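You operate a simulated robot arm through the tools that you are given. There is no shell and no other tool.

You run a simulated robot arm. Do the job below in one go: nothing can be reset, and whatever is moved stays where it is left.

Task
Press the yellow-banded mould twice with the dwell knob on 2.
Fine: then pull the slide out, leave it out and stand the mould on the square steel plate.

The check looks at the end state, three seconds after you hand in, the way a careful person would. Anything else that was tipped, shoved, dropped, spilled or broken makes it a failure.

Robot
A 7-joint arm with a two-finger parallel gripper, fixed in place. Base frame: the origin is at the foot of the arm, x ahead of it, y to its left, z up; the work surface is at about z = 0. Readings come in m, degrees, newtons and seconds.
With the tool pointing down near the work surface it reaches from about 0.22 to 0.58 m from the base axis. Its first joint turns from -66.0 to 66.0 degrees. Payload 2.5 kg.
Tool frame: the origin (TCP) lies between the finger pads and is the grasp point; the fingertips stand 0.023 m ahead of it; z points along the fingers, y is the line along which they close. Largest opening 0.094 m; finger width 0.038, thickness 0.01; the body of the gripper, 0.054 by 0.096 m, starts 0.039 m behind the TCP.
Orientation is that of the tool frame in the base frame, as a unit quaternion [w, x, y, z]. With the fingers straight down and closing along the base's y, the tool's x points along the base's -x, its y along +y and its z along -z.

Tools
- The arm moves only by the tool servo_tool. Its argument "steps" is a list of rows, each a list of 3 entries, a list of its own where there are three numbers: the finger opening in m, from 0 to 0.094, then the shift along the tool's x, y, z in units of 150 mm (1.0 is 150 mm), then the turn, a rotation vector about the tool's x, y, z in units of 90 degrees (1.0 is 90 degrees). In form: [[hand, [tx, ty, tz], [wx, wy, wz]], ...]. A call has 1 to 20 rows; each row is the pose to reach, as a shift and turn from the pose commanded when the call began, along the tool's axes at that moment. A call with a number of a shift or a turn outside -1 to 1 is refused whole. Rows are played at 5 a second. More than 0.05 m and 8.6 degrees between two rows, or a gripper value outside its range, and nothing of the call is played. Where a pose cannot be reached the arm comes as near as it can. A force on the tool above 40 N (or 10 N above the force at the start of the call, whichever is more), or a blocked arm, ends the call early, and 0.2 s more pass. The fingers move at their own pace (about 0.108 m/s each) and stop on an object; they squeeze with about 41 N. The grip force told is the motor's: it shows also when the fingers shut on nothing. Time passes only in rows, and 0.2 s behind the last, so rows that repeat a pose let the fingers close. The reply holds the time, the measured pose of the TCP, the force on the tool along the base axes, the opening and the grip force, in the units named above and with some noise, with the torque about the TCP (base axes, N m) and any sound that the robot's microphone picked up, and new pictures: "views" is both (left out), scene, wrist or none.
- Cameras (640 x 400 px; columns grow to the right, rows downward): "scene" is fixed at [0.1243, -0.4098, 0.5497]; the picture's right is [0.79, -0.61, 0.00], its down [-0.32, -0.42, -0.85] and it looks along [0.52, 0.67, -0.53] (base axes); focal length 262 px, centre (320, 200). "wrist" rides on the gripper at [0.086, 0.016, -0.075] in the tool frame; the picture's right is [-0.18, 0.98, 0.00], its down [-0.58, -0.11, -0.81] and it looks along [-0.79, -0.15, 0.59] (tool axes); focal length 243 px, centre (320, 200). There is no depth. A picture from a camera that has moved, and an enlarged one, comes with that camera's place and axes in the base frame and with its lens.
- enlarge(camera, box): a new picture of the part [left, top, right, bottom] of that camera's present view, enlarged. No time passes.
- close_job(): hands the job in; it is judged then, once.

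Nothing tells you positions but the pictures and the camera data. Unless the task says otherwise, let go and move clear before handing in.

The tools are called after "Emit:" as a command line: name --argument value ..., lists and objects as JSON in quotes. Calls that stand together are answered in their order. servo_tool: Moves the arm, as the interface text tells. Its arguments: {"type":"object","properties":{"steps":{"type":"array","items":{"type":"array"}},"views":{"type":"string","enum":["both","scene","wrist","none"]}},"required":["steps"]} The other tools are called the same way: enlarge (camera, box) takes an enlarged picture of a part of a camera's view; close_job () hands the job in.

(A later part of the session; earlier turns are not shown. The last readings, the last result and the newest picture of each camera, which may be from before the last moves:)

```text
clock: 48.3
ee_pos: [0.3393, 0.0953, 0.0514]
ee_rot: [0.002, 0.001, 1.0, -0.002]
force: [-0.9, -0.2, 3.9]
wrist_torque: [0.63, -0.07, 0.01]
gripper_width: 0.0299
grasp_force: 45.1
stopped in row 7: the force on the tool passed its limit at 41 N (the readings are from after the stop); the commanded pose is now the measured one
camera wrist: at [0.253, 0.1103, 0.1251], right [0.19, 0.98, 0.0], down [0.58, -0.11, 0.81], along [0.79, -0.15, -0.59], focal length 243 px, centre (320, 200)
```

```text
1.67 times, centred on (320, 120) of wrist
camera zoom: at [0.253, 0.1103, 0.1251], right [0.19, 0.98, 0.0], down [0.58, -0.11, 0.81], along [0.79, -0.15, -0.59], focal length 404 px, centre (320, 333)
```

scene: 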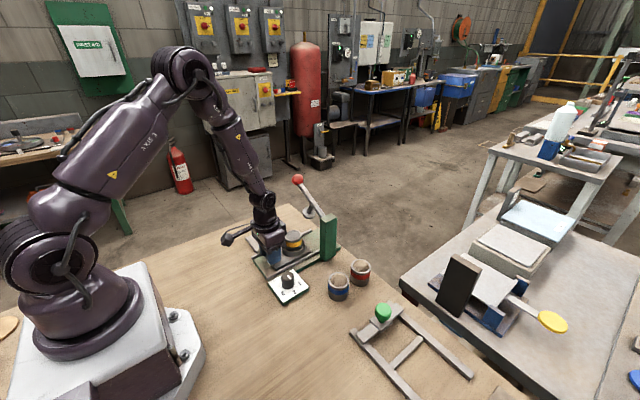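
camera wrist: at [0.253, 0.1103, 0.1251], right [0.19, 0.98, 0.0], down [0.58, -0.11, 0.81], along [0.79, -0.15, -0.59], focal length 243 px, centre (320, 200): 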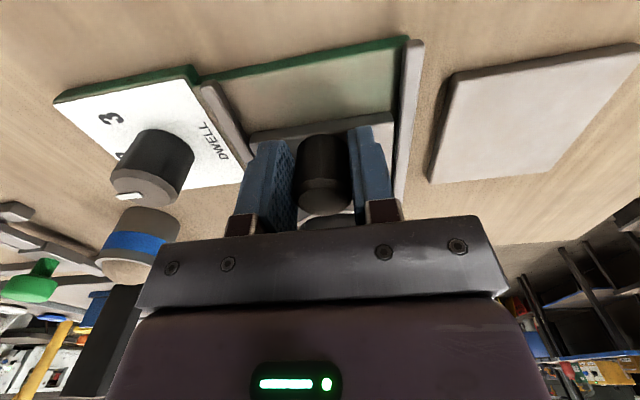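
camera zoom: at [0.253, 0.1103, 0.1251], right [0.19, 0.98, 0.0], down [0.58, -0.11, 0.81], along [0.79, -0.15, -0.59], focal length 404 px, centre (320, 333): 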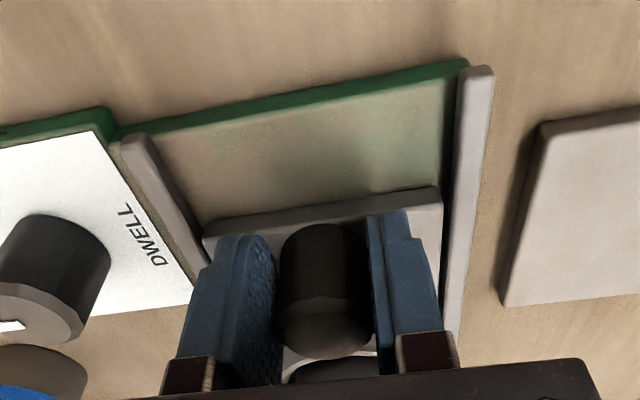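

The slide has come 67 mm and then met resistance. I'll try a bit further to see whether it's the real stop or just binding.

Emit:
servo_tool --steps '[[0.015, [0.01, 0, 0], [0, 0, 0]], [0.015, [0.02, 0, 0], [0, 0, 0]], [0.015, [0.03, 0, 0], [0, 0, 0]], [0.015, [0.04, 0, 0], [0, 0, 0]], [0.015, [0.05, 0, 0], [0, 0, 0]], [0.015, [0.06, 0, 0], [0, 0, 0]]]' --views "none"

```text
clock: 49.7
ee_pos: [0.3297, 0.0953, 0.0516]
ee_rot: [0.002, 0.001, 1.0, -0.001]
force: [1.4, -2.1, 11.8]
wrist_torque: [0.6, 0.42, -0.04]
gripper_width: 0.0298
grasp_force: 45.3
```

It moved another ~10 mm. Let me check that it's the slide moving rather than the fingers slipping.

Emit:
servo_tool --steps '[[0.015, [0.01, 0, 0], [0, 0, 0]], [0.015, [0.02, 0, 0], [0, 0, 0]], [0.015, [0.03, 0, 0], [0, 0, 0]], [0.015, [0.04, 0, 0], [0, 0, 0]]]'

Emit:
enlarge --camera "wrist" --box '[160, 0, 480, 240]'

Emit:
enlarge --camera "scene" --box '[240, 170, 350, 280]'

```text
clock: 50.7
ee_pos: [0.3264, 0.0949, 0.0518]
ee_rot: [0.003, 0.0, 1.0, -0.002]
force: [0.1, -6.8, 31.3]
wrist_torque: [0.55, 0.09, 0.11]
gripper_width: 0.03
grasp_force: 44.9
camera wrist: at [0.2387, 0.1104, 0.1247], right [0.19, 0.98, 0.0], down [0.58, -0.11, 0.81], along [0.8, -0.15, -0.59], focal length 243 px, centre (320, 200)
```

scene: 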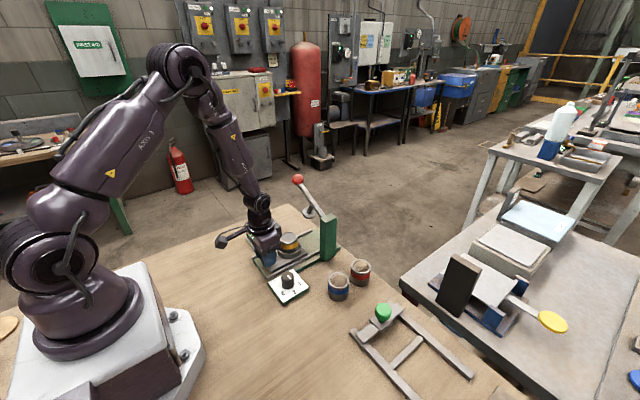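
wrist: 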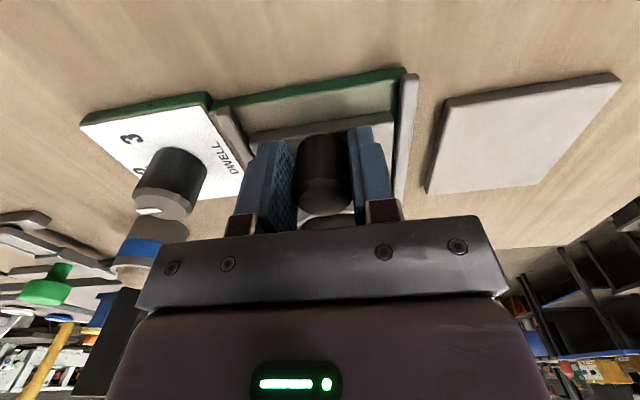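

```text
1.67 times, centred on (320, 120) of wrist
camera zoom: at [0.2387, 0.1104, 0.1247], right [0.19, 0.98, 0.0], down [0.58, -0.11, 0.81], along [0.8, -0.15, -0.59], focal length 404 px, centre (320, 333)
```

zoom: 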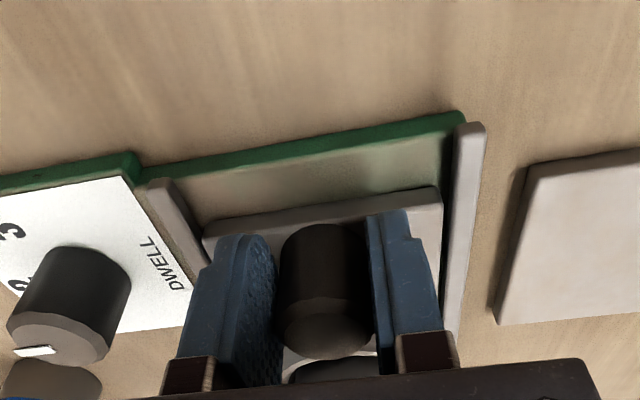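

```text
3.64 times, centred on (295, 225) of scene
camera zoom: at [0.1242, -0.4098, 0.5497], right [0.79, -0.61, 0.0], down [-0.32, -0.42, -0.85], along [0.52, 0.67, -0.53], focal length 954 px, centre (411, 109)
```

zoom: 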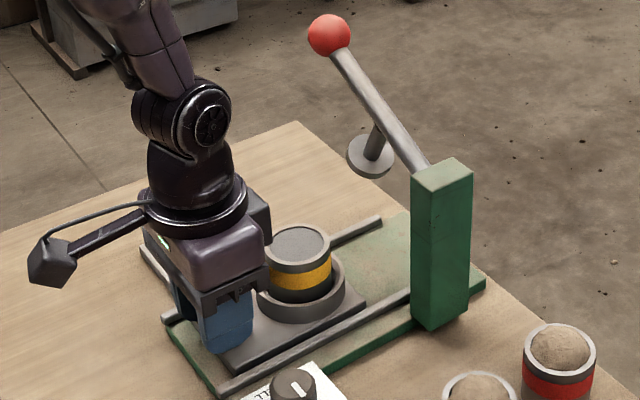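

The slide itself is moving; the earlier stop was binding from vertical load. I'll relieve that and continue pulling.

Emit:
servo_tool --steps '[[0.015, [0, 0.002, -0.01], [0, 0, 0]], [0.015, [0.02, 0.002, -0.01], [0, 0, 0]], [0.015, [0.04, 0.002, -0.01], [0, 0, 0]], [0.015, [0.06, 0.002, -0.01], [0, 0, 0]], [0.015, [0.08, 0.002, -0.01], [0, 0, 0]], [0.015, [0.1, 0.002, -0.01], [0, 0, 0]], [0.015, [0.12, 0.002, -0.01], [0, 0, 0]], [0.015, [0.14, 0.002, -0.01], [0, 0, 0]]]' --views "none"

```text
clock: 51.9
ee_pos: [0.3159, 0.0944, 0.052]
ee_rot: [0.004, 0.001, 1.0, -0.002]
force: [3.7, -1.4, -3.1]
wrist_torque: [0.62, 0.45, 0.05]
gripper_width: 0.0301
grasp_force: 45.2
stopped in row 5: the force on the tool passed its limit at 43 N (the readings are from after the stop); the commanded pose is now the measured one
```

Total travel is now 90 mm. One more gentle pull to see if this is the end stop.

Emit:
servo_tool --steps '[[0.015, [0.01, 0, 0], [0, 0, 0]], [0.015, [0.02, 0, 0], [0, 0, 0]], [0.015, [0.03, 0, 0], [0, 0, 0]], [0.015, [0.04, 0, 0], [0, 0, 0]]]'

Emit:
enlarge --camera "wrist" --box '[160, 0, 480, 240]'

Emit:
enlarge --camera "scene" --box '[240, 170, 350, 280]'

```text
clock: 52.5
ee_pos: [0.3148, 0.0942, 0.0517]
ee_rot: [0.01, 0.002, 1.0, -0.002]
force: [4.9, -0.8, -3.4]
wrist_torque: [0.6, 0.71, 0.0]
gripper_width: 0.0295
grasp_force: 45.7
stopped in row 3: the force on the tool passed its limit at 42 N (the readings are from after the stop); the commanded pose is now the measured one
camera wrist: at [0.228, 0.1104, 0.1241], right [0.19, 0.98, 0.0], down [0.56, -0.11, 0.82], along [0.8, -0.15, -0.57], focal length 243 px, centre (320, 200)
```

scene: 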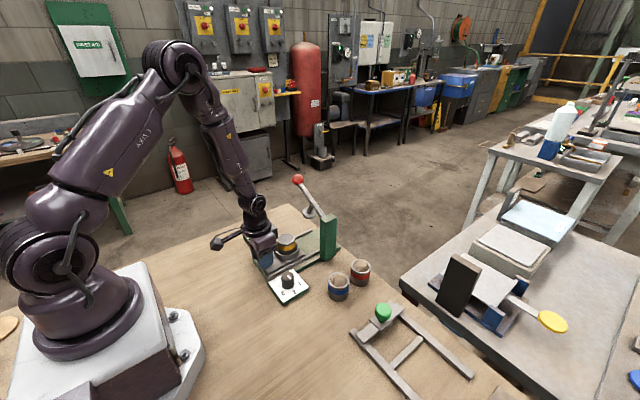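
wrist: 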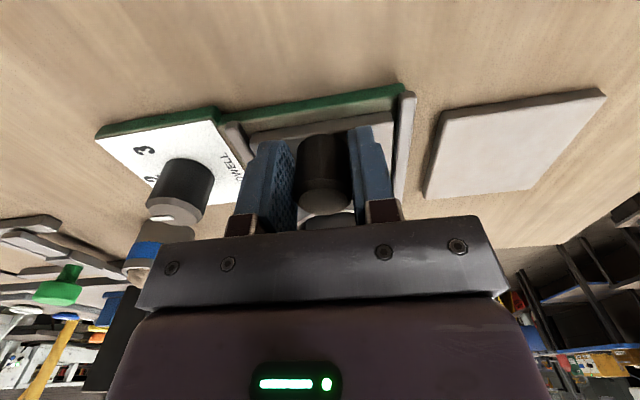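

```text
1.67 times, centred on (320, 120) of wrist
camera zoom: at [0.228, 0.1104, 0.1241], right [0.19, 0.98, 0.0], down [0.56, -0.11, 0.82], along [0.8, -0.15, -0.57], focal length 404 px, centre (320, 333)
```

zoom: 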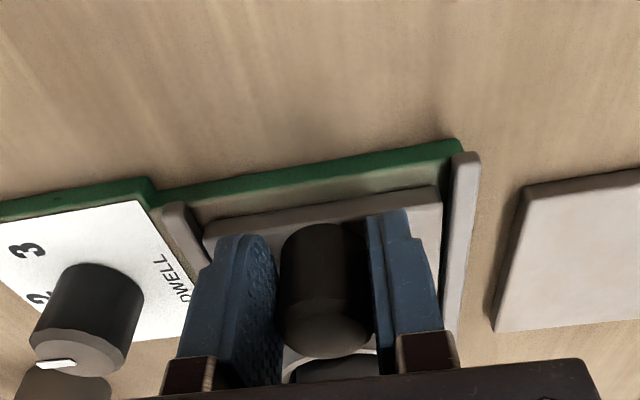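

```text
3.64 times, centred on (295, 225) of scene
camera zoom: at [0.1243, -0.4098, 0.5497], right [0.79, -0.61, 0.0], down [-0.32, -0.42, -0.85], along [0.52, 0.67, -0.53], focal length 954 px, centre (411, 109)
```

zoom: 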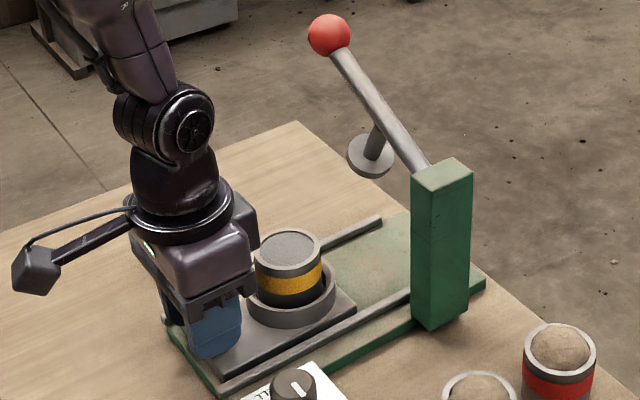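

The slide is at its end stop, 91 mm out, with the mould still upright in its nest. Releasing the knob and rising straight up.

Emit:
servo_tool --steps '[[0.045, [0, 0, 0], [0, 0, 0]], [0.06, [0, 0, 0], [0, 0, 0]], [0.06, [0, 0, -0.1], [0, 0, 0]], [0.06, [0, 0, -0.3], [0, 0, 0]], [0.065, [0, 0, -0.6], [0, 0, 0]], [0.07, [0, 0, -0.9], [0, 0, 0]], [0.07, [0, 0, -0.9], [0, 0, 0]]]'

Emit:
enlarge --camera "wrist" --box '[220, 0, 480, 180]'

Emit:
enlarge --camera "scene" --box '[240, 200, 350, 290]'

```text
clock: 54.1
ee_pos: [0.3133, 0.0956, 0.1871]
ee_rot: [0.01, 0.002, 1.0, -0.002]
force: [-0.2, 0.2, -0.5]
wrist_torque: [-0.02, -0.05, 0.01]
gripper_width: 0.07
grasp_force: 0.1
camera wrist: at [0.2257, 0.1115, 0.2611], right [0.19, 0.98, 0.0], down [0.57, -0.11, 0.82], along [0.8, -0.15, -0.58], focal length 243 px, centre (320, 200)
```

scene: 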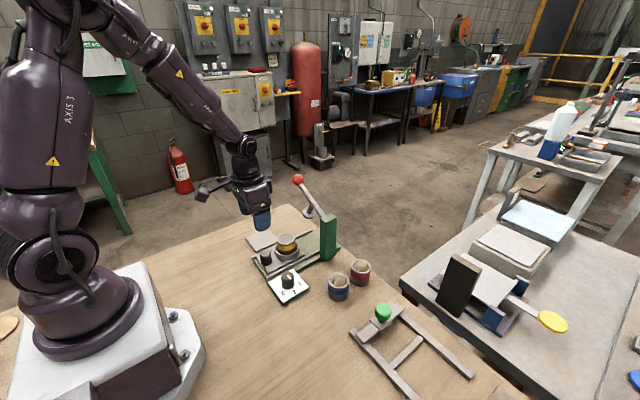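
wrist: 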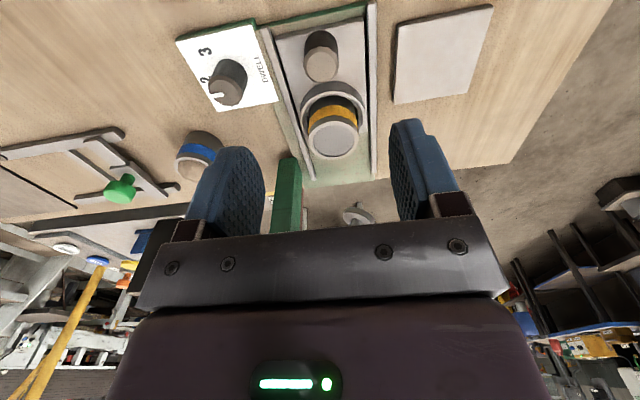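

```text
2.22 times, centred on (350, 90) of wrist
camera zoom: at [0.2257, 0.1115, 0.2611], right [0.19, 0.98, 0.0], down [0.57, -0.11, 0.82], along [0.8, -0.15, -0.58], focal length 539 px, centre (253, 444)
```

zoom: 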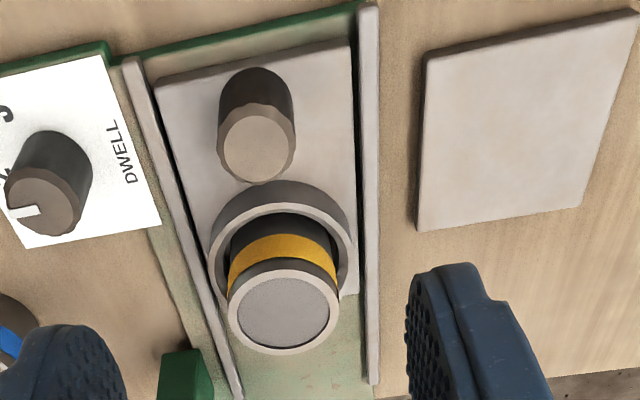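

```text
4.44 times, centred on (295, 245) of scene
camera zoom: at [0.1243, -0.4098, 0.5497], right [0.79, -0.61, 0.0], down [-0.32, -0.42, -0.85], along [0.52, 0.67, -0.53], focal length 1166 px, centre (431, 0)
```

zoom: 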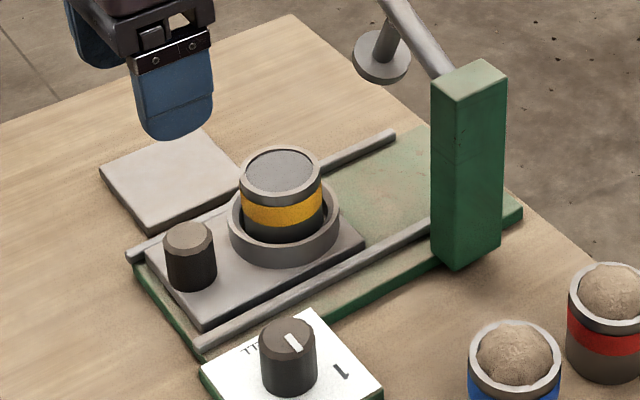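

The slide is fully out and the lever is clear above. Mould is at about (0.397, 0.095) with rim at z≈0.066, and the plate centre is at about (0.364, 0.202). Moving over the mould.

Emit:
servo_tool --steps '[[0.085, [-0.14, 0, 0.0], [0, 0.0127, 0]], [0.085, [-0.28, 0, 0.1], [0, 0.0127, 0]], [0.085, [-0.42, 0, 0.2], [0, 0.0127, 0]], [0.085, [-0.558, 0, 0.35], [0, 0.0127, 0]], [0.085, [-0.558, 0, 0.35], [0, 0.0127, 0]]]'

Emit:
enlarge --camera "wrist" --box '[160, 0, 480, 200]'

Emit:
enlarge --camera "scene" --box '[240, 180, 350, 290]'

```text
clock: 55.4
ee_pos: [0.3975, 0.0956, 0.1366]
ee_rot: [0.0, 0.003, 1.0, -0.001]
force: [-0.4, -1.1, 0.0]
wrist_torque: [0.01, 0.01, 0.02]
gripper_width: 0.0849
grasp_force: 0.1
camera wrist: at [0.3123, 0.11, 0.2114], right [0.19, 0.98, 0.0], down [0.58, -0.11, 0.81], along [0.79, -0.15, -0.59], focal length 243 px, centre (320, 200)
```

scene: 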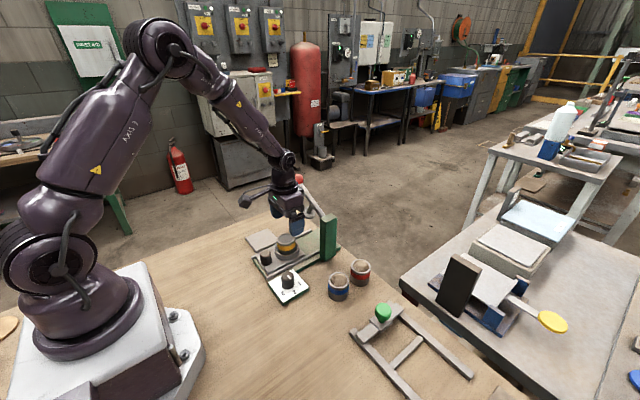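
wrist: 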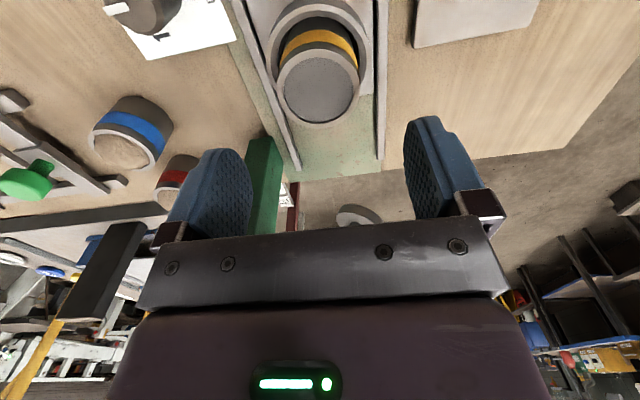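

```text
2.00 times, centred on (320, 100) of wrist
camera zoom: at [0.3123, 0.11, 0.2114], right [0.19, 0.98, 0.0], down [0.58, -0.11, 0.81], along [0.79, -0.15, -0.59], focal length 485 px, centre (320, 400)
```

zoom: 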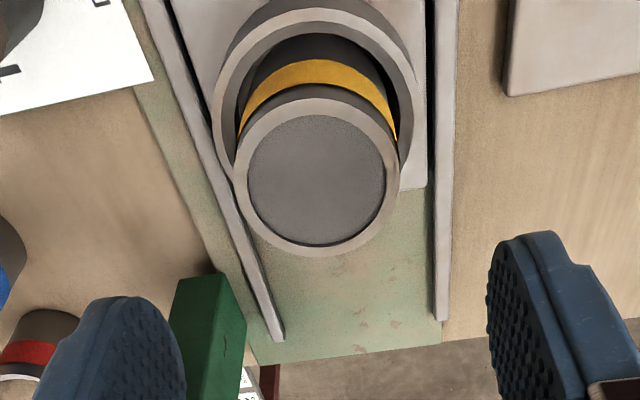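

```text
3.64 times, centred on (295, 235) of scene
camera zoom: at [0.1243, -0.4098, 0.5497], right [0.79, -0.61, 0.0], down [-0.32, -0.42, -0.85], along [0.52, 0.67, -0.53], focal length 954 px, centre (411, 73)
```

zoom: 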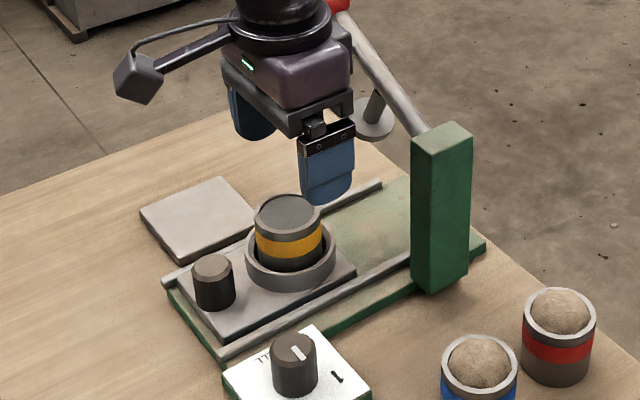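

Alignment is good, with about 16 mm clearance each side. Lowering around the mould, keeping the fingertips above the nest ring.

Emit:
servo_tool --steps '[[0.085, [0.018, -0.007, 0.15], [0, 0, 0]], [0.085, [0.018, -0.007, 0.28], [0, 0, 0]], [0.085, [0.018, -0.007, 0.4], [0, 0, 0]], [0.085, [0.018, -0.007, 0.48], [0, 0, 0]], [0.085, [0.018, -0.007, 0.48], [0, 0, 0]]]'

Emit:
enlarge --camera "wrist" --box '[160, 0, 480, 240]'

Emit:
enlarge --camera "scene" --box '[250, 205, 330, 285]'

```text
clock: 56.5
ee_pos: [0.3932, 0.0939, 0.0654]
ee_rot: [0.0, 0.003, 1.0, 0.0]
force: [0.5, 0.1, -0.3]
wrist_torque: [0.04, 0.02, 0.02]
gripper_width: 0.085
grasp_force: 0.1
camera wrist: at [0.3078, 0.1092, 0.1389], right [0.19, 0.98, 0.0], down [0.58, -0.11, 0.81], along [0.79, -0.15, -0.59], focal length 243 px, centre (320, 200)
```

scene: 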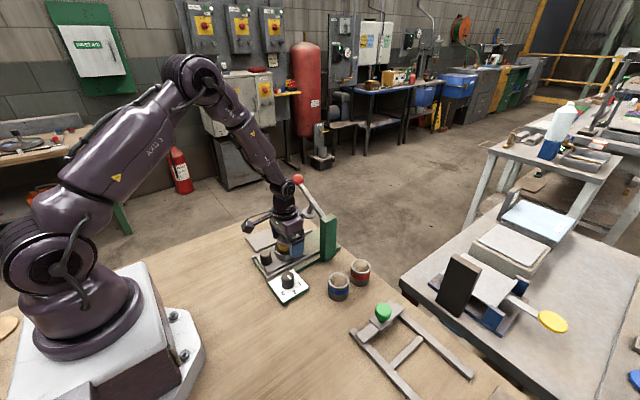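
wrist: 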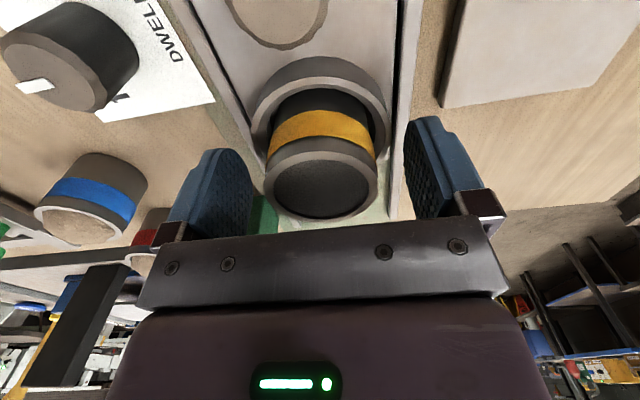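

```text
1.67 times, centred on (320, 120) of wrist
camera zoom: at [0.3078, 0.1092, 0.1389], right [0.19, 0.98, 0.0], down [0.58, -0.11, 0.81], along [0.79, -0.15, -0.59], focal length 404 px, centre (320, 333)
```

zoom: 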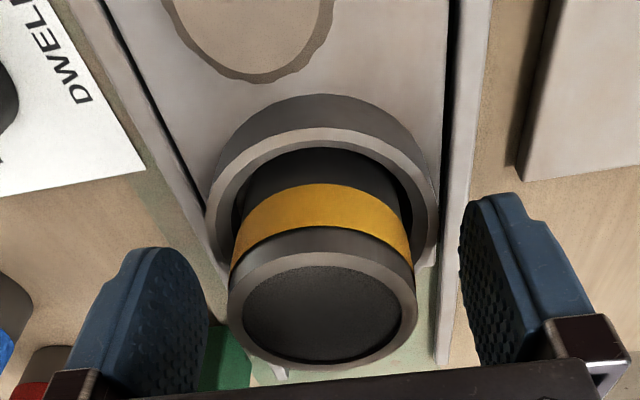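

```text
5.00 times, centred on (290, 245) of scene
camera zoom: at [0.1243, -0.4098, 0.5497], right [0.79, -0.61, 0.0], down [-0.32, -0.42, -0.85], along [0.52, 0.67, -0.53], focal length 1312 px, centre (470, -25)
```

zoom: 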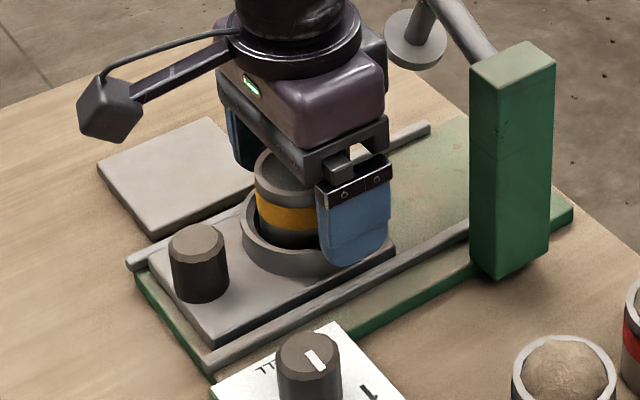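

The mould is centred between the pads and the tips sit above the ring. Closing.

Emit:
servo_tool --steps '[[0.07, [0, 0, 0], [0, 0, 0]], [0.06, [0, 0, 0], [0, 0, 0]], [0.05, [0, 0, 0], [0, 0, 0]], [0.04, [0, 0, 0], [0, 0, 0]], [0.04, [0, 0, 0], [0, 0, 0]]]'

Emit:
enlarge --camera "scene" --box '[250, 205, 330, 285]'

```text
clock: 57.8
ee_pos: [0.395, 0.0944, 0.0663]
ee_rot: [0.0, 0.0, 1.0, 0.0]
force: [2.9, 11.9, -9.7]
wrist_torque: [0.45, -0.42, 0.44]
gripper_width: 0.066
grasp_force: 44.8
camera wrist: at [0.3077, 0.1101, 0.139], right [0.19, 0.98, 0.0], down [0.58, -0.11, 0.81], along [0.79, -0.15, -0.59], focal length 243 px, centre (320, 200)
```

scene: 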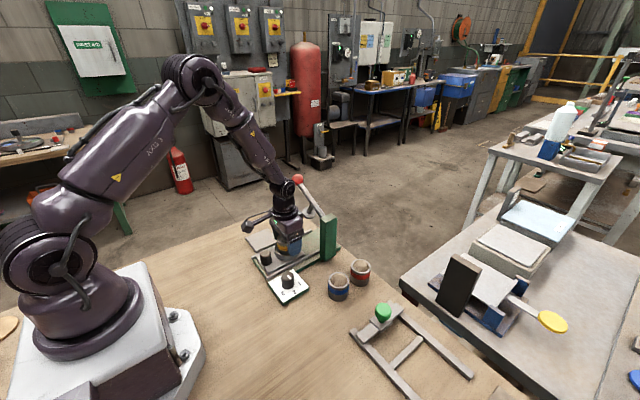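
wrist: 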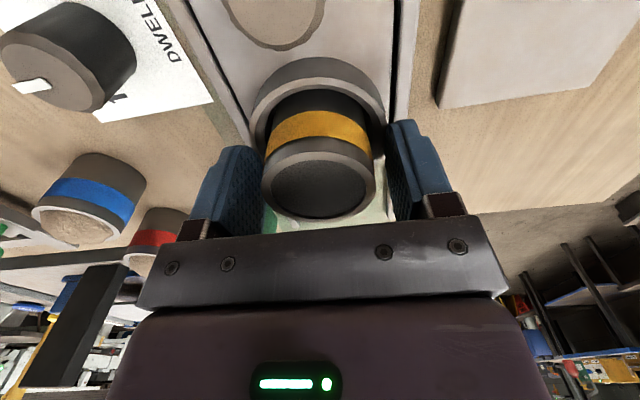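

```text
5.00 times, centred on (290, 245) of scene
camera zoom: at [0.1243, -0.4098, 0.5497], right [0.79, -0.61, 0.0], down [-0.32, -0.42, -0.85], along [0.52, 0.67, -0.53], focal length 1312 px, centre (470, -25)
```

zoom: 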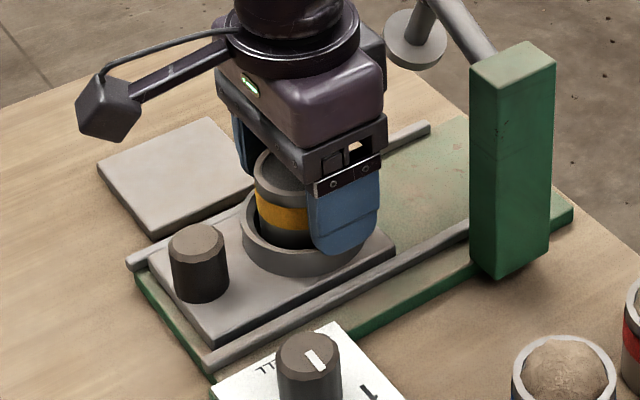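

The fingers closed on the nest ring (66 mm), not the mould, so the ring is taller than I judged. Opening, rising 12 mm, and looking again.

Emit:
servo_tool --steps '[[0.075, [0, 0, 0], [0, 0, 0]], [0.08, [0, 0, 0], [0, 0, 0]], [0.08, [0, 0, -0.04], [0, 0, 0]], [0.08, [0, 0, -0.08], [0, 0, 0]], [0.08, [0, 0, -0.08], [0, 0, 0]]]'

Emit:
enlarge --camera "scene" --box '[250, 205, 330, 285]'

Emit:
enlarge --camera "wrist" --box '[160, 0, 480, 240]'

```text
clock: 59.0
ee_pos: [0.3943, 0.0943, 0.0778]
ee_rot: [0.0, 0.002, 1.0, -0.002]
force: [0.0, 0.4, -0.5]
wrist_torque: [0.05, -0.01, -0.01]
gripper_width: 0.0801
grasp_force: 0.1
camera wrist: at [0.3077, 0.1095, 0.1505], right [0.19, 0.98, 0.0], down [0.58, -0.11, 0.81], along [0.79, -0.15, -0.59], focal length 243 px, centre (320, 200)
```

scene: 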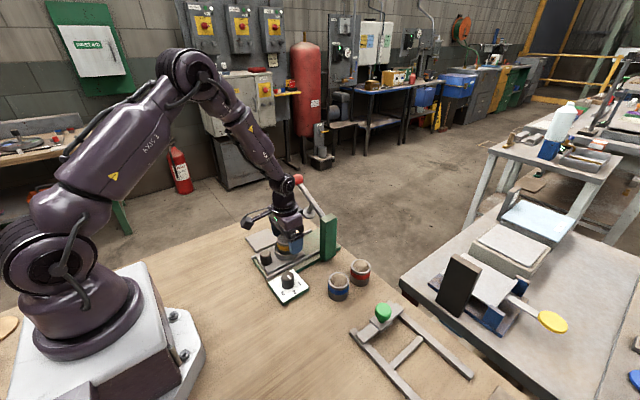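
wrist: 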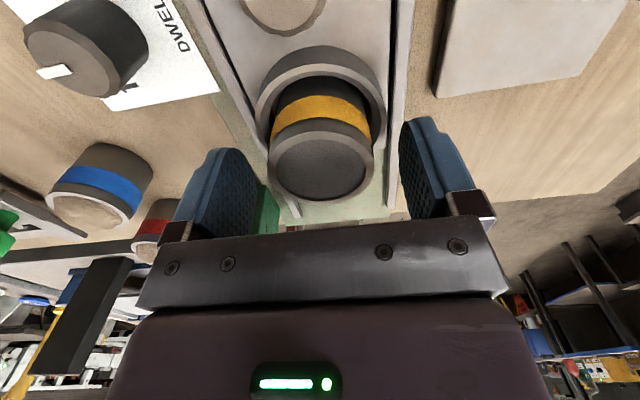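

```text
5.00 times, centred on (290, 245) of scene
camera zoom: at [0.1243, -0.4098, 0.5497], right [0.79, -0.61, 0.0], down [-0.32, -0.42, -0.85], along [0.52, 0.67, -0.53], focal length 1312 px, centre (470, -25)
```

zoom: 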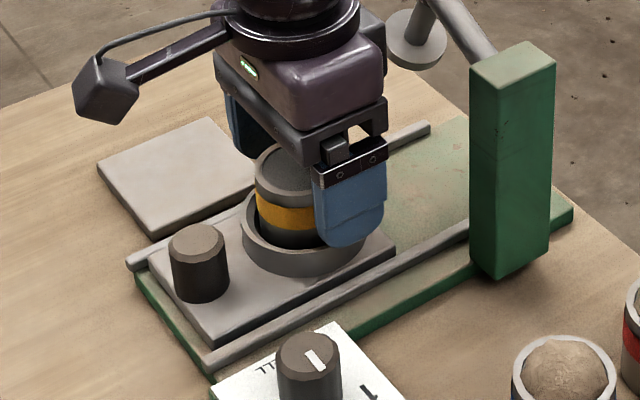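

```text
1.67 times, centred on (320, 120) of wrist
camera zoom: at [0.3077, 0.1095, 0.1505], right [0.19, 0.98, 0.0], down [0.58, -0.11, 0.81], along [0.79, -0.15, -0.59], focal length 404 px, centre (320, 333)
```

zoom: 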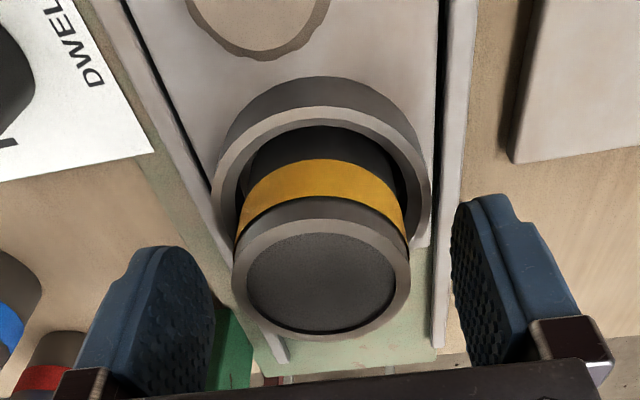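

Everything is undisturbed. I'll lower 4 mm so the tips clear the ring but still hold a good part of the mould's upper wall, then close.

Emit:
servo_tool --steps '[[0.075, [0, 0, 0.02], [0, 0, 0]], [0.065, [0, 0, 0.025], [0, 0, 0]], [0.055, [0, 0, 0.025], [0, 0, 0]], [0.045, [0, 0, 0.025], [0, 0, 0]], [0.035, [0, 0, 0.025], [0, 0, 0]], [0.035, [0, 0, 0.025], [0, 0, 0]]]'

Emit:
enlarge --camera "wrist" --box '[160, 0, 480, 240]'

Emit:
enlarge --camera "scene" --box '[250, 205, 330, 285]'

```text
clock: 60.4
ee_pos: [0.3944, 0.0945, 0.0722]
ee_rot: [0.0, 0.003, 1.0, -0.001]
force: [0.3, 1.6, 1.0]
wrist_torque: [0.19, 0.02, -0.05]
gripper_width: 0.0497
grasp_force: 40.9
camera wrist: at [0.3084, 0.1095, 0.1469], right [0.19, 0.98, 0.0], down [0.58, -0.11, 0.81], along [0.79, -0.15, -0.59], focal length 243 px, centre (320, 200)
```

scene: 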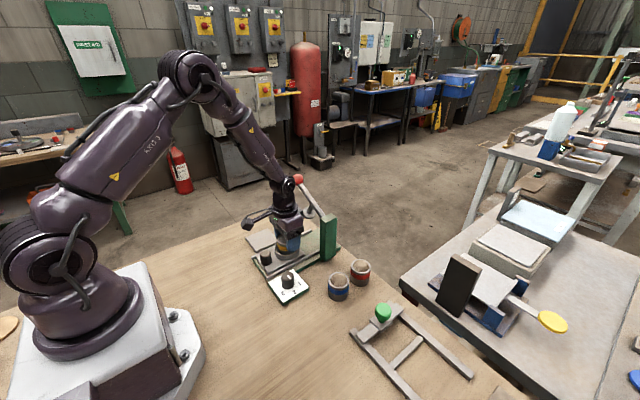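
wrist: 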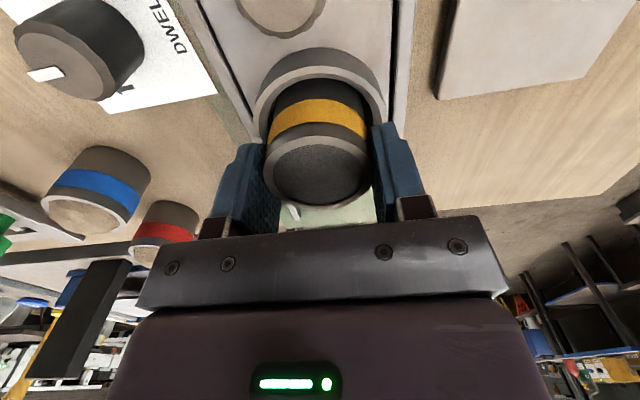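

```text
1.67 times, centred on (320, 120) of wrist
camera zoom: at [0.3084, 0.1095, 0.1469], right [0.19, 0.98, 0.0], down [0.58, -0.11, 0.81], along [0.79, -0.15, -0.59], focal length 404 px, centre (320, 333)
```

zoom: 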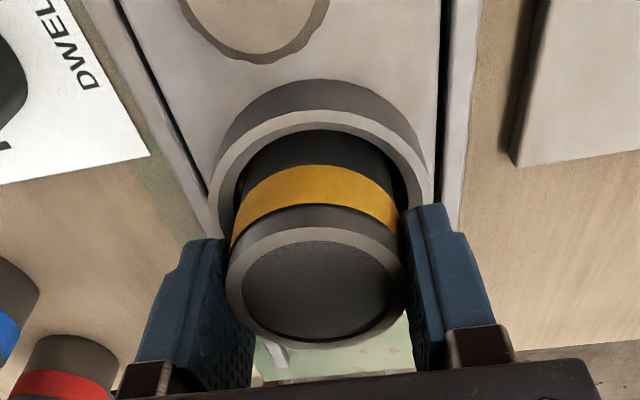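

```text
5.00 times, centred on (290, 245) of scene
camera zoom: at [0.1243, -0.4098, 0.5497], right [0.79, -0.61, 0.0], down [-0.32, -0.42, -0.85], along [0.52, 0.67, -0.53], focal length 1312 px, centre (470, -25)
```

zoom: 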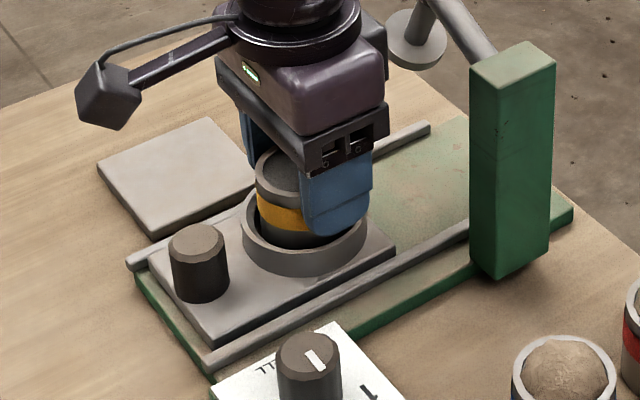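

Now it's holding the mould itself (50 mm). Lifting straight up slowly.

Emit:
servo_tool --steps '[[0.035, [0, 0, -0.03], [0, 0, 0]], [0.035, [0, 0, -0.08], [0, 0, 0]], [0.035, [0, 0, -0.15], [0, 0, 0]], [0.035, [0, 0, -0.25], [0, 0, 0]], [0.035, [0, 0, -0.35], [0, 0, 0]], [0.035, [0, 0, -0.45], [0, 0, 0]], [0.035, [0, 0, -0.45], [0, 0, 0]]]'

Emit:
enlarge --camera "scene" --box '[240, 170, 350, 290]'

Emit:
enlarge --camera "wrist" --box '[220, 0, 480, 240]'

```text
clock: 62.0
ee_pos: [0.3929, 0.0942, 0.1402]
ee_rot: [0.0, 0.003, 1.0, -0.002]
force: [0.3, 0.4, -3.9]
wrist_torque: [0.03, -0.02, -0.02]
gripper_width: 0.0491
grasp_force: 41.3
camera wrist: at [0.3079, 0.1099, 0.2146], right [0.19, 0.98, 0.0], down [0.58, -0.11, 0.81], along [0.79, -0.15, -0.59], focal length 243 px, centre (320, 200)
```

scene: 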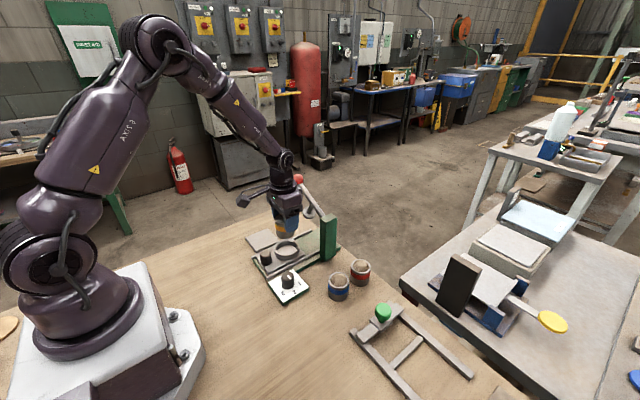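
wrist: 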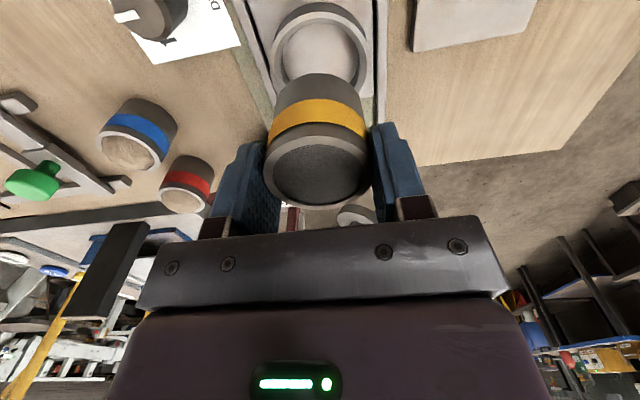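

```text
3.33 times, centred on (295, 230) of scene
camera zoom: at [0.1243, -0.4098, 0.5497], right [0.79, -0.61, 0.0], down [-0.32, -0.42, -0.85], along [0.52, 0.67, -0.53], focal length 875 px, centre (403, 100)
```

zoom: 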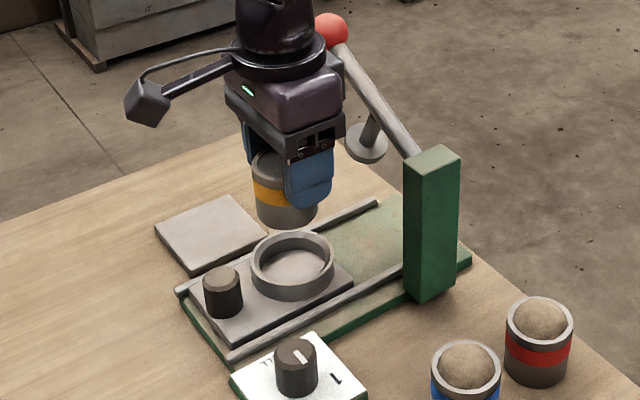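

```text
1.67 times, centred on (350, 120) of wrist
camera zoom: at [0.3079, 0.1099, 0.2146], right [0.19, 0.98, 0.0], down [0.58, -0.11, 0.81], along [0.79, -0.15, -0.59], focal length 404 px, centre (270, 333)
```

zoom: 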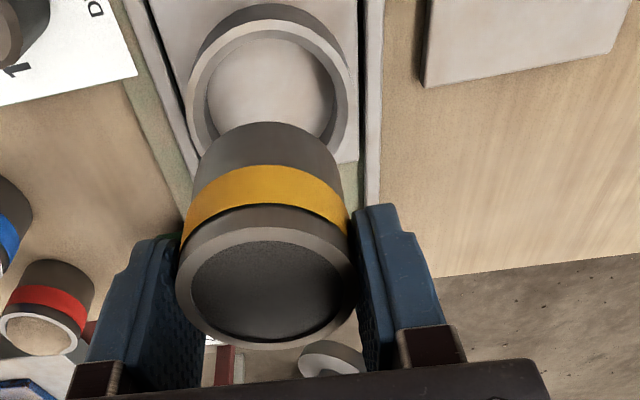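

The mould is held upright and the slide stays out. Moving it over the plate centre.

Emit:
servo_tool --steps '[[0.035, [0.06, 0.1, 0], [0, 0, 0]], [0.035, [0.12, 0.25, 0], [0, 0, 0]], [0.035, [0.16, 0.4, 0], [0, 0, 0]], [0.035, [0.193, 0.55, 0], [0, 0, 0]], [0.035, [0.193, 0.66, 0], [0, 0, 0]], [0.035, [0.193, 0.725, 0], [0, 0, 0]], [0.035, [0.193, 0.725, 0.1], [0, 0, 0]], [0.035, [0.193, 0.725, 0.2], [0, 0, 0]], [0.035, [0.193, 0.725, 0.2], [0, 0, 0]]]'

Emit:
enlarge --camera "scene" --box '[220, 170, 330, 290]'

Emit:
enlarge --camera "wrist" --box '[180, 0, 480, 240]'

```text
clock: 64.0
ee_pos: [0.3665, 0.2029, 0.1095]
ee_rot: [0.0, 0.003, 1.0, -0.001]
force: [-0.2, -0.3, -3.9]
wrist_torque: [0.0, 0.0, 0.0]
gripper_width: 0.0494
grasp_force: 40.7
camera wrist: at [0.2809, 0.2181, 0.1842], right [0.19, 0.98, 0.0], down [0.58, -0.11, 0.81], along [0.79, -0.15, -0.59], focal length 243 px, centre (320, 200)
```

scene: 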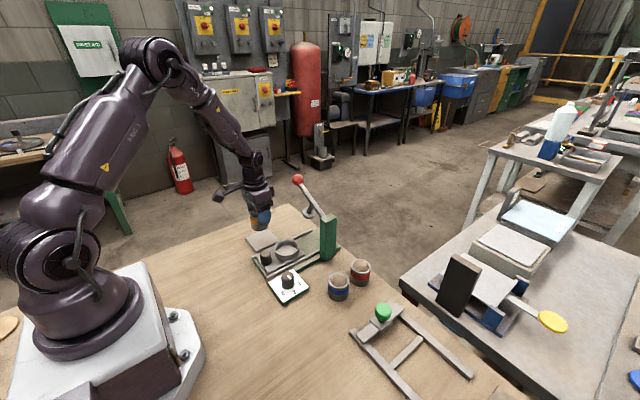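
wrist: 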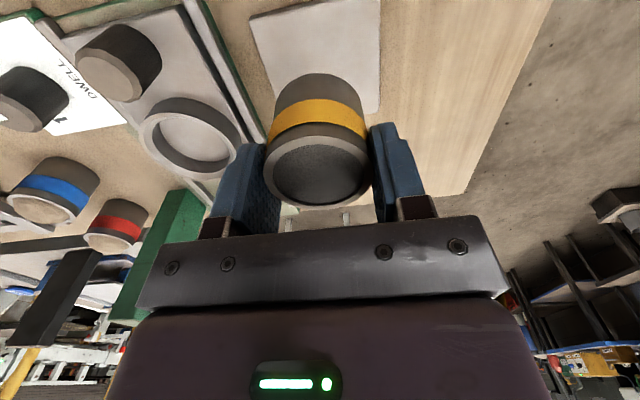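

```text
3.33 times, centred on (275, 230) of scene
camera zoom: at [0.1243, -0.4098, 0.5497], right [0.79, -0.61, 0.0], down [-0.32, -0.42, -0.85], along [0.52, 0.67, -0.53], focal length 875 px, centre (470, 100)
```

zoom: 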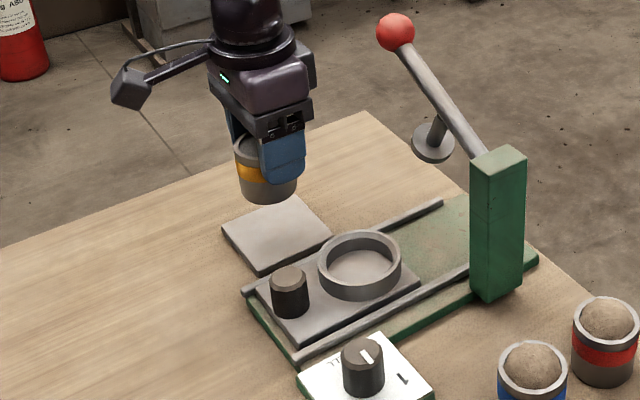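

```text
1.67 times, centred on (330, 120) of wrist
camera zoom: at [0.2809, 0.2181, 0.1842], right [0.19, 0.98, 0.0], down [0.58, -0.11, 0.81], along [0.79, -0.15, -0.59], focal length 404 px, centre (303, 333)
```

zoom: 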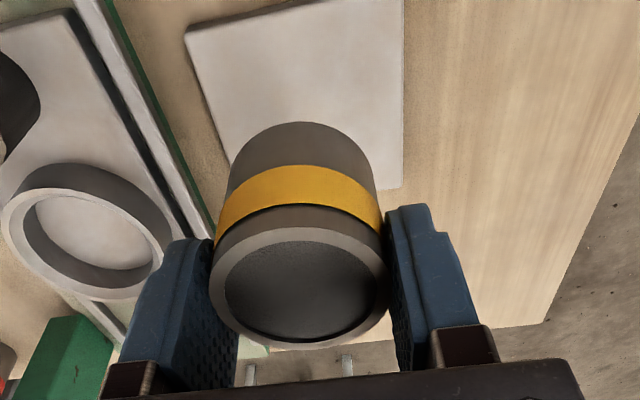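

The plate centre is (0.3665, 0.204), so I'm almost exactly above it. Lowering to just above the plate.

Emit:
servo_tool --steps '[[0.035, [0, 0.008, 0.08], [0, 0, 0]], [0.035, [0, 0.008, 0.16], [0, 0, 0]], [0.035, [0, 0.008, 0.24], [0, 0, 0]], [0.035, [0, 0.008, 0.27], [0, 0, 0]], [0.035, [0, 0.008, 0.27], [0, 0, 0]]]'

Emit:
enlarge --camera "scene" --box '[230, 195, 310, 275]'

```text
clock: 65.2
ee_pos: [0.3651, 0.2041, 0.0681]
ee_rot: [-0.001, 0.003, 1.0, -0.002]
force: [-0.1, 0.2, -4.3]
wrist_torque: [0.02, -0.05, 0.05]
gripper_width: 0.0493
grasp_force: 41.0
camera wrist: at [0.2797, 0.2193, 0.1428], right [0.19, 0.98, 0.0], down [0.58, -0.11, 0.81], along [0.79, -0.15, -0.59], focal length 243 px, centre (320, 200)
```

scene: 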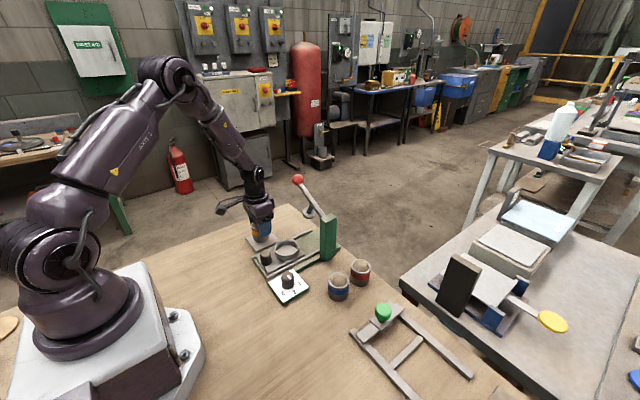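
wrist: 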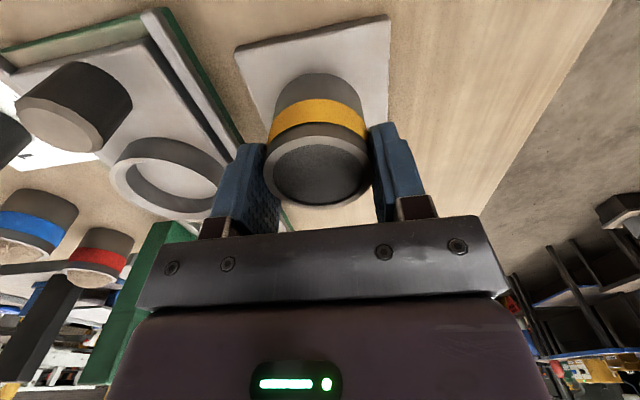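

```text
5.00 times, centred on (270, 235) of scene
camera zoom: at [0.1243, -0.4098, 0.5497], right [0.79, -0.61, 0.0], down [-0.32, -0.42, -0.85], along [0.52, 0.67, -0.53], focal length 1312 px, centre (570, 25)
```

zoom: 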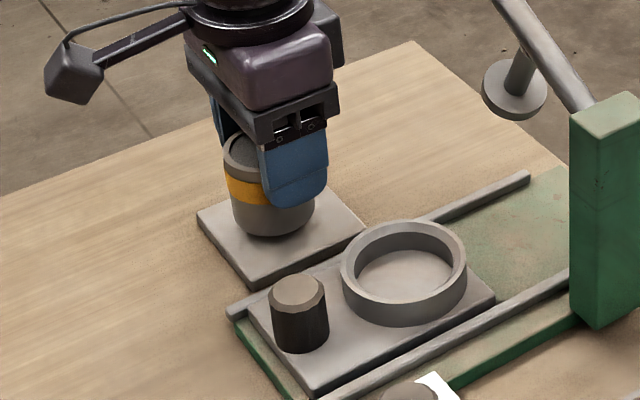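

Just above the plate with no contact yet (force still the mould's weight). Creeping down 1 mm at a time.

Emit:
servo_tool --steps '[[0.035, [0, 0, 0.007], [0, 0, 0]], [0.035, [0, 0, 0.014], [0, 0, 0]], [0.035, [0, 0, 0.02], [0, 0, 0]], [0.035, [0, 0, 0.02], [0, 0, 0]]]' --views "none"

```text
clock: 66.2
ee_pos: [0.3656, 0.2027, 0.0665]
ee_rot: [0.001, 0.002, 1.0, -0.001]
force: [-1.1, -0.3, -4.6]
wrist_torque: [-0.02, 0.02, -0.03]
gripper_width: 0.0495
grasp_force: 41.2
```

Emit:
servo_tool --steps '[[0.035, [0, 0, 0.007], [0, 0, 0]], [0.035, [0, 0, 0.014], [0, 0, 0]], [0.035, [0, 0, 0.02], [0, 0, 0]], [0.035, [0, 0, 0.02], [0, 0, 0]]]' --views "none"

```text
clock: 67.2
ee_pos: [0.3651, 0.2036, 0.0625]
ee_rot: [0.0, 0.002, 1.0, -0.003]
force: [0.0, 0.3, -3.0]
wrist_torque: [-0.01, 0.0, -0.01]
gripper_width: 0.0491
grasp_force: 40.7
```

The mould is close to touching down; the weight is still mostly on the gripper. Continuing to creep.

Emit:
servo_tool --steps '[[0.035, [0, 0, 0.005], [0, 0, 0]], [0.035, [0, 0, 0.01], [0, 0, 0]], [0.035, [0, 0, 0.013], [0, 0, 0]], [0.035, [0, 0, 0.013], [0, 0, 0]]]'

Emit:
enlarge --camera "scene" --box '[230, 195, 310, 275]'

```text
clock: 68.2
ee_pos: [0.3655, 0.2032, 0.0607]
ee_rot: [0.0, 0.003, 1.0, -0.001]
force: [-0.3, 1.5, -3.7]
wrist_torque: [0.0, -0.04, -0.01]
gripper_width: 0.0493
grasp_force: 41.0
camera wrist: at [0.2798, 0.2191, 0.135], right [0.19, 0.98, 0.0], down [0.58, -0.11, 0.81], along [0.79, -0.15, -0.59], focal length 243 px, centre (320, 200)
```

scene: 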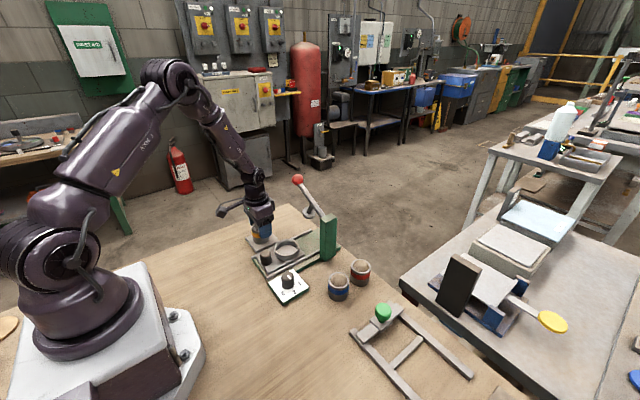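
wrist: 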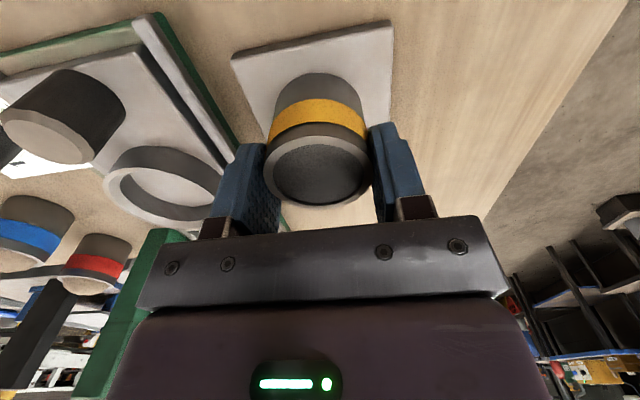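

```text
5.00 times, centred on (270, 235) of scene
camera zoom: at [0.1243, -0.4098, 0.5497], right [0.79, -0.61, 0.0], down [-0.32, -0.42, -0.85], along [0.52, 0.67, -0.53], focal length 1312 px, centre (570, 25)
```

zoom: 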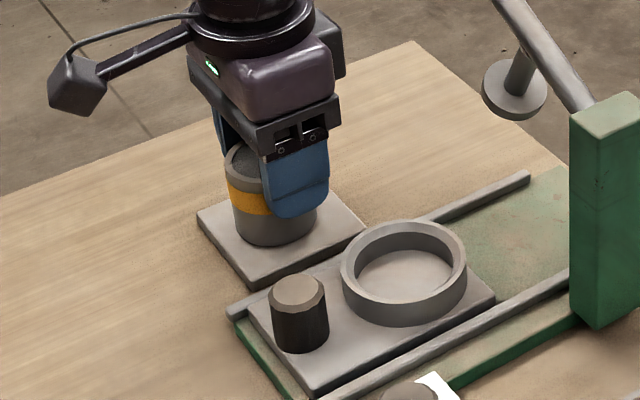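

Still no contact: the force reading remains the mould's weight. Continuing down a couple of millimetres.

Emit:
servo_tool --steps '[[0.035, [0, 0, 0.006], [0, 0, 0]], [0.035, [0, 0, 0.012], [0, 0, 0]], [0.035, [0, 0, 0.016], [0, 0, 0]], [0.035, [0, 0, 0.016], [0, 0, 0]]]' --views "none"

```text
clock: 69.2
ee_pos: [0.3652, 0.2034, 0.0597]
ee_rot: [-0.001, 0.003, 1.0, -0.002]
force: [-0.3, 0.0, -4.2]
wrist_torque: [0.02, -0.03, -0.03]
gripper_width: 0.0497
grasp_force: 41.2
```

Emit:
servo_tool --steps '[[0.035, [0, 0, 0.006], [0, 0, 0]], [0.035, [0, 0, 0.012], [0, 0, 0]], [0.035, [0, 0, 0.016], [0, 0, 0]], [0.035, [0, 0, 0.016], [0, 0, 0]]]' --views "none"

```text
clock: 70.2
ee_pos: [0.366, 0.2036, 0.0558]
ee_rot: [0.001, 0.002, 1.0, -0.001]
force: [-5.5, -6.6, 32.2]
wrist_torque: [0.2, 0.18, 0.06]
gripper_width: 0.0494
grasp_force: 41.0
```

Contact: the mould is now pressing on the plate at 32 N. Backing off a little so it stands with almost no load before I let go.

Emit:
servo_tool --steps '[[0.035, [0, 0, -0.006], [0, 0, 0]], [0.035, [0, 0, -0.008], [0, 0, 0]], [0.035, [0, 0, -0.008], [0, 0, 0]]]'

Emit:
enlarge --camera "scene" --box '[230, 195, 310, 275]'

```text
clock: 71.0
ee_pos: [0.366, 0.2033, 0.0567]
ee_rot: [0.001, 0.003, 1.0, -0.001]
force: [5.4, 2.3, 10.6]
wrist_torque: [0.33, -0.48, -0.06]
gripper_width: 0.0496
grasp_force: 41.1
camera wrist: at [0.2806, 0.2189, 0.1309], right [0.19, 0.98, 0.0], down [0.58, -0.11, 0.81], along [0.79, -0.15, -0.59], focal length 243 px, centre (320, 200)
```

scene: 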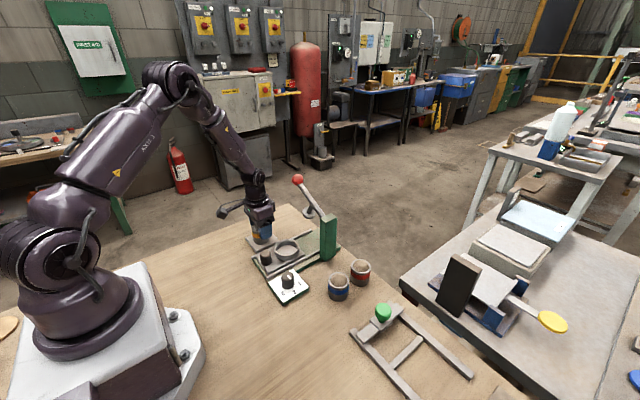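
wrist: 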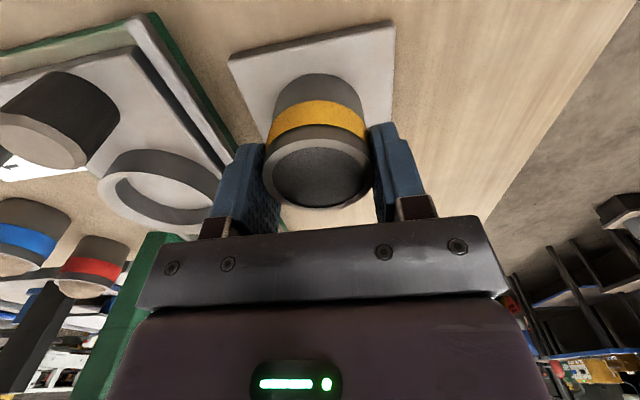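

```text
5.00 times, centred on (270, 235) of scene
camera zoom: at [0.1242, -0.4098, 0.5497], right [0.79, -0.61, 0.0], down [-0.32, -0.42, -0.85], along [0.52, 0.67, -0.53], focal length 1312 px, centre (570, 25)
```

zoom: 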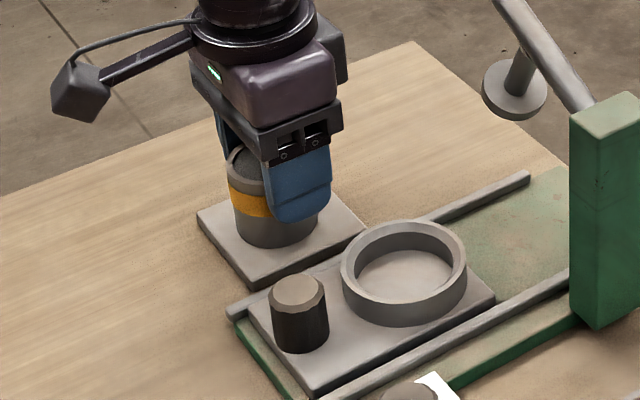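

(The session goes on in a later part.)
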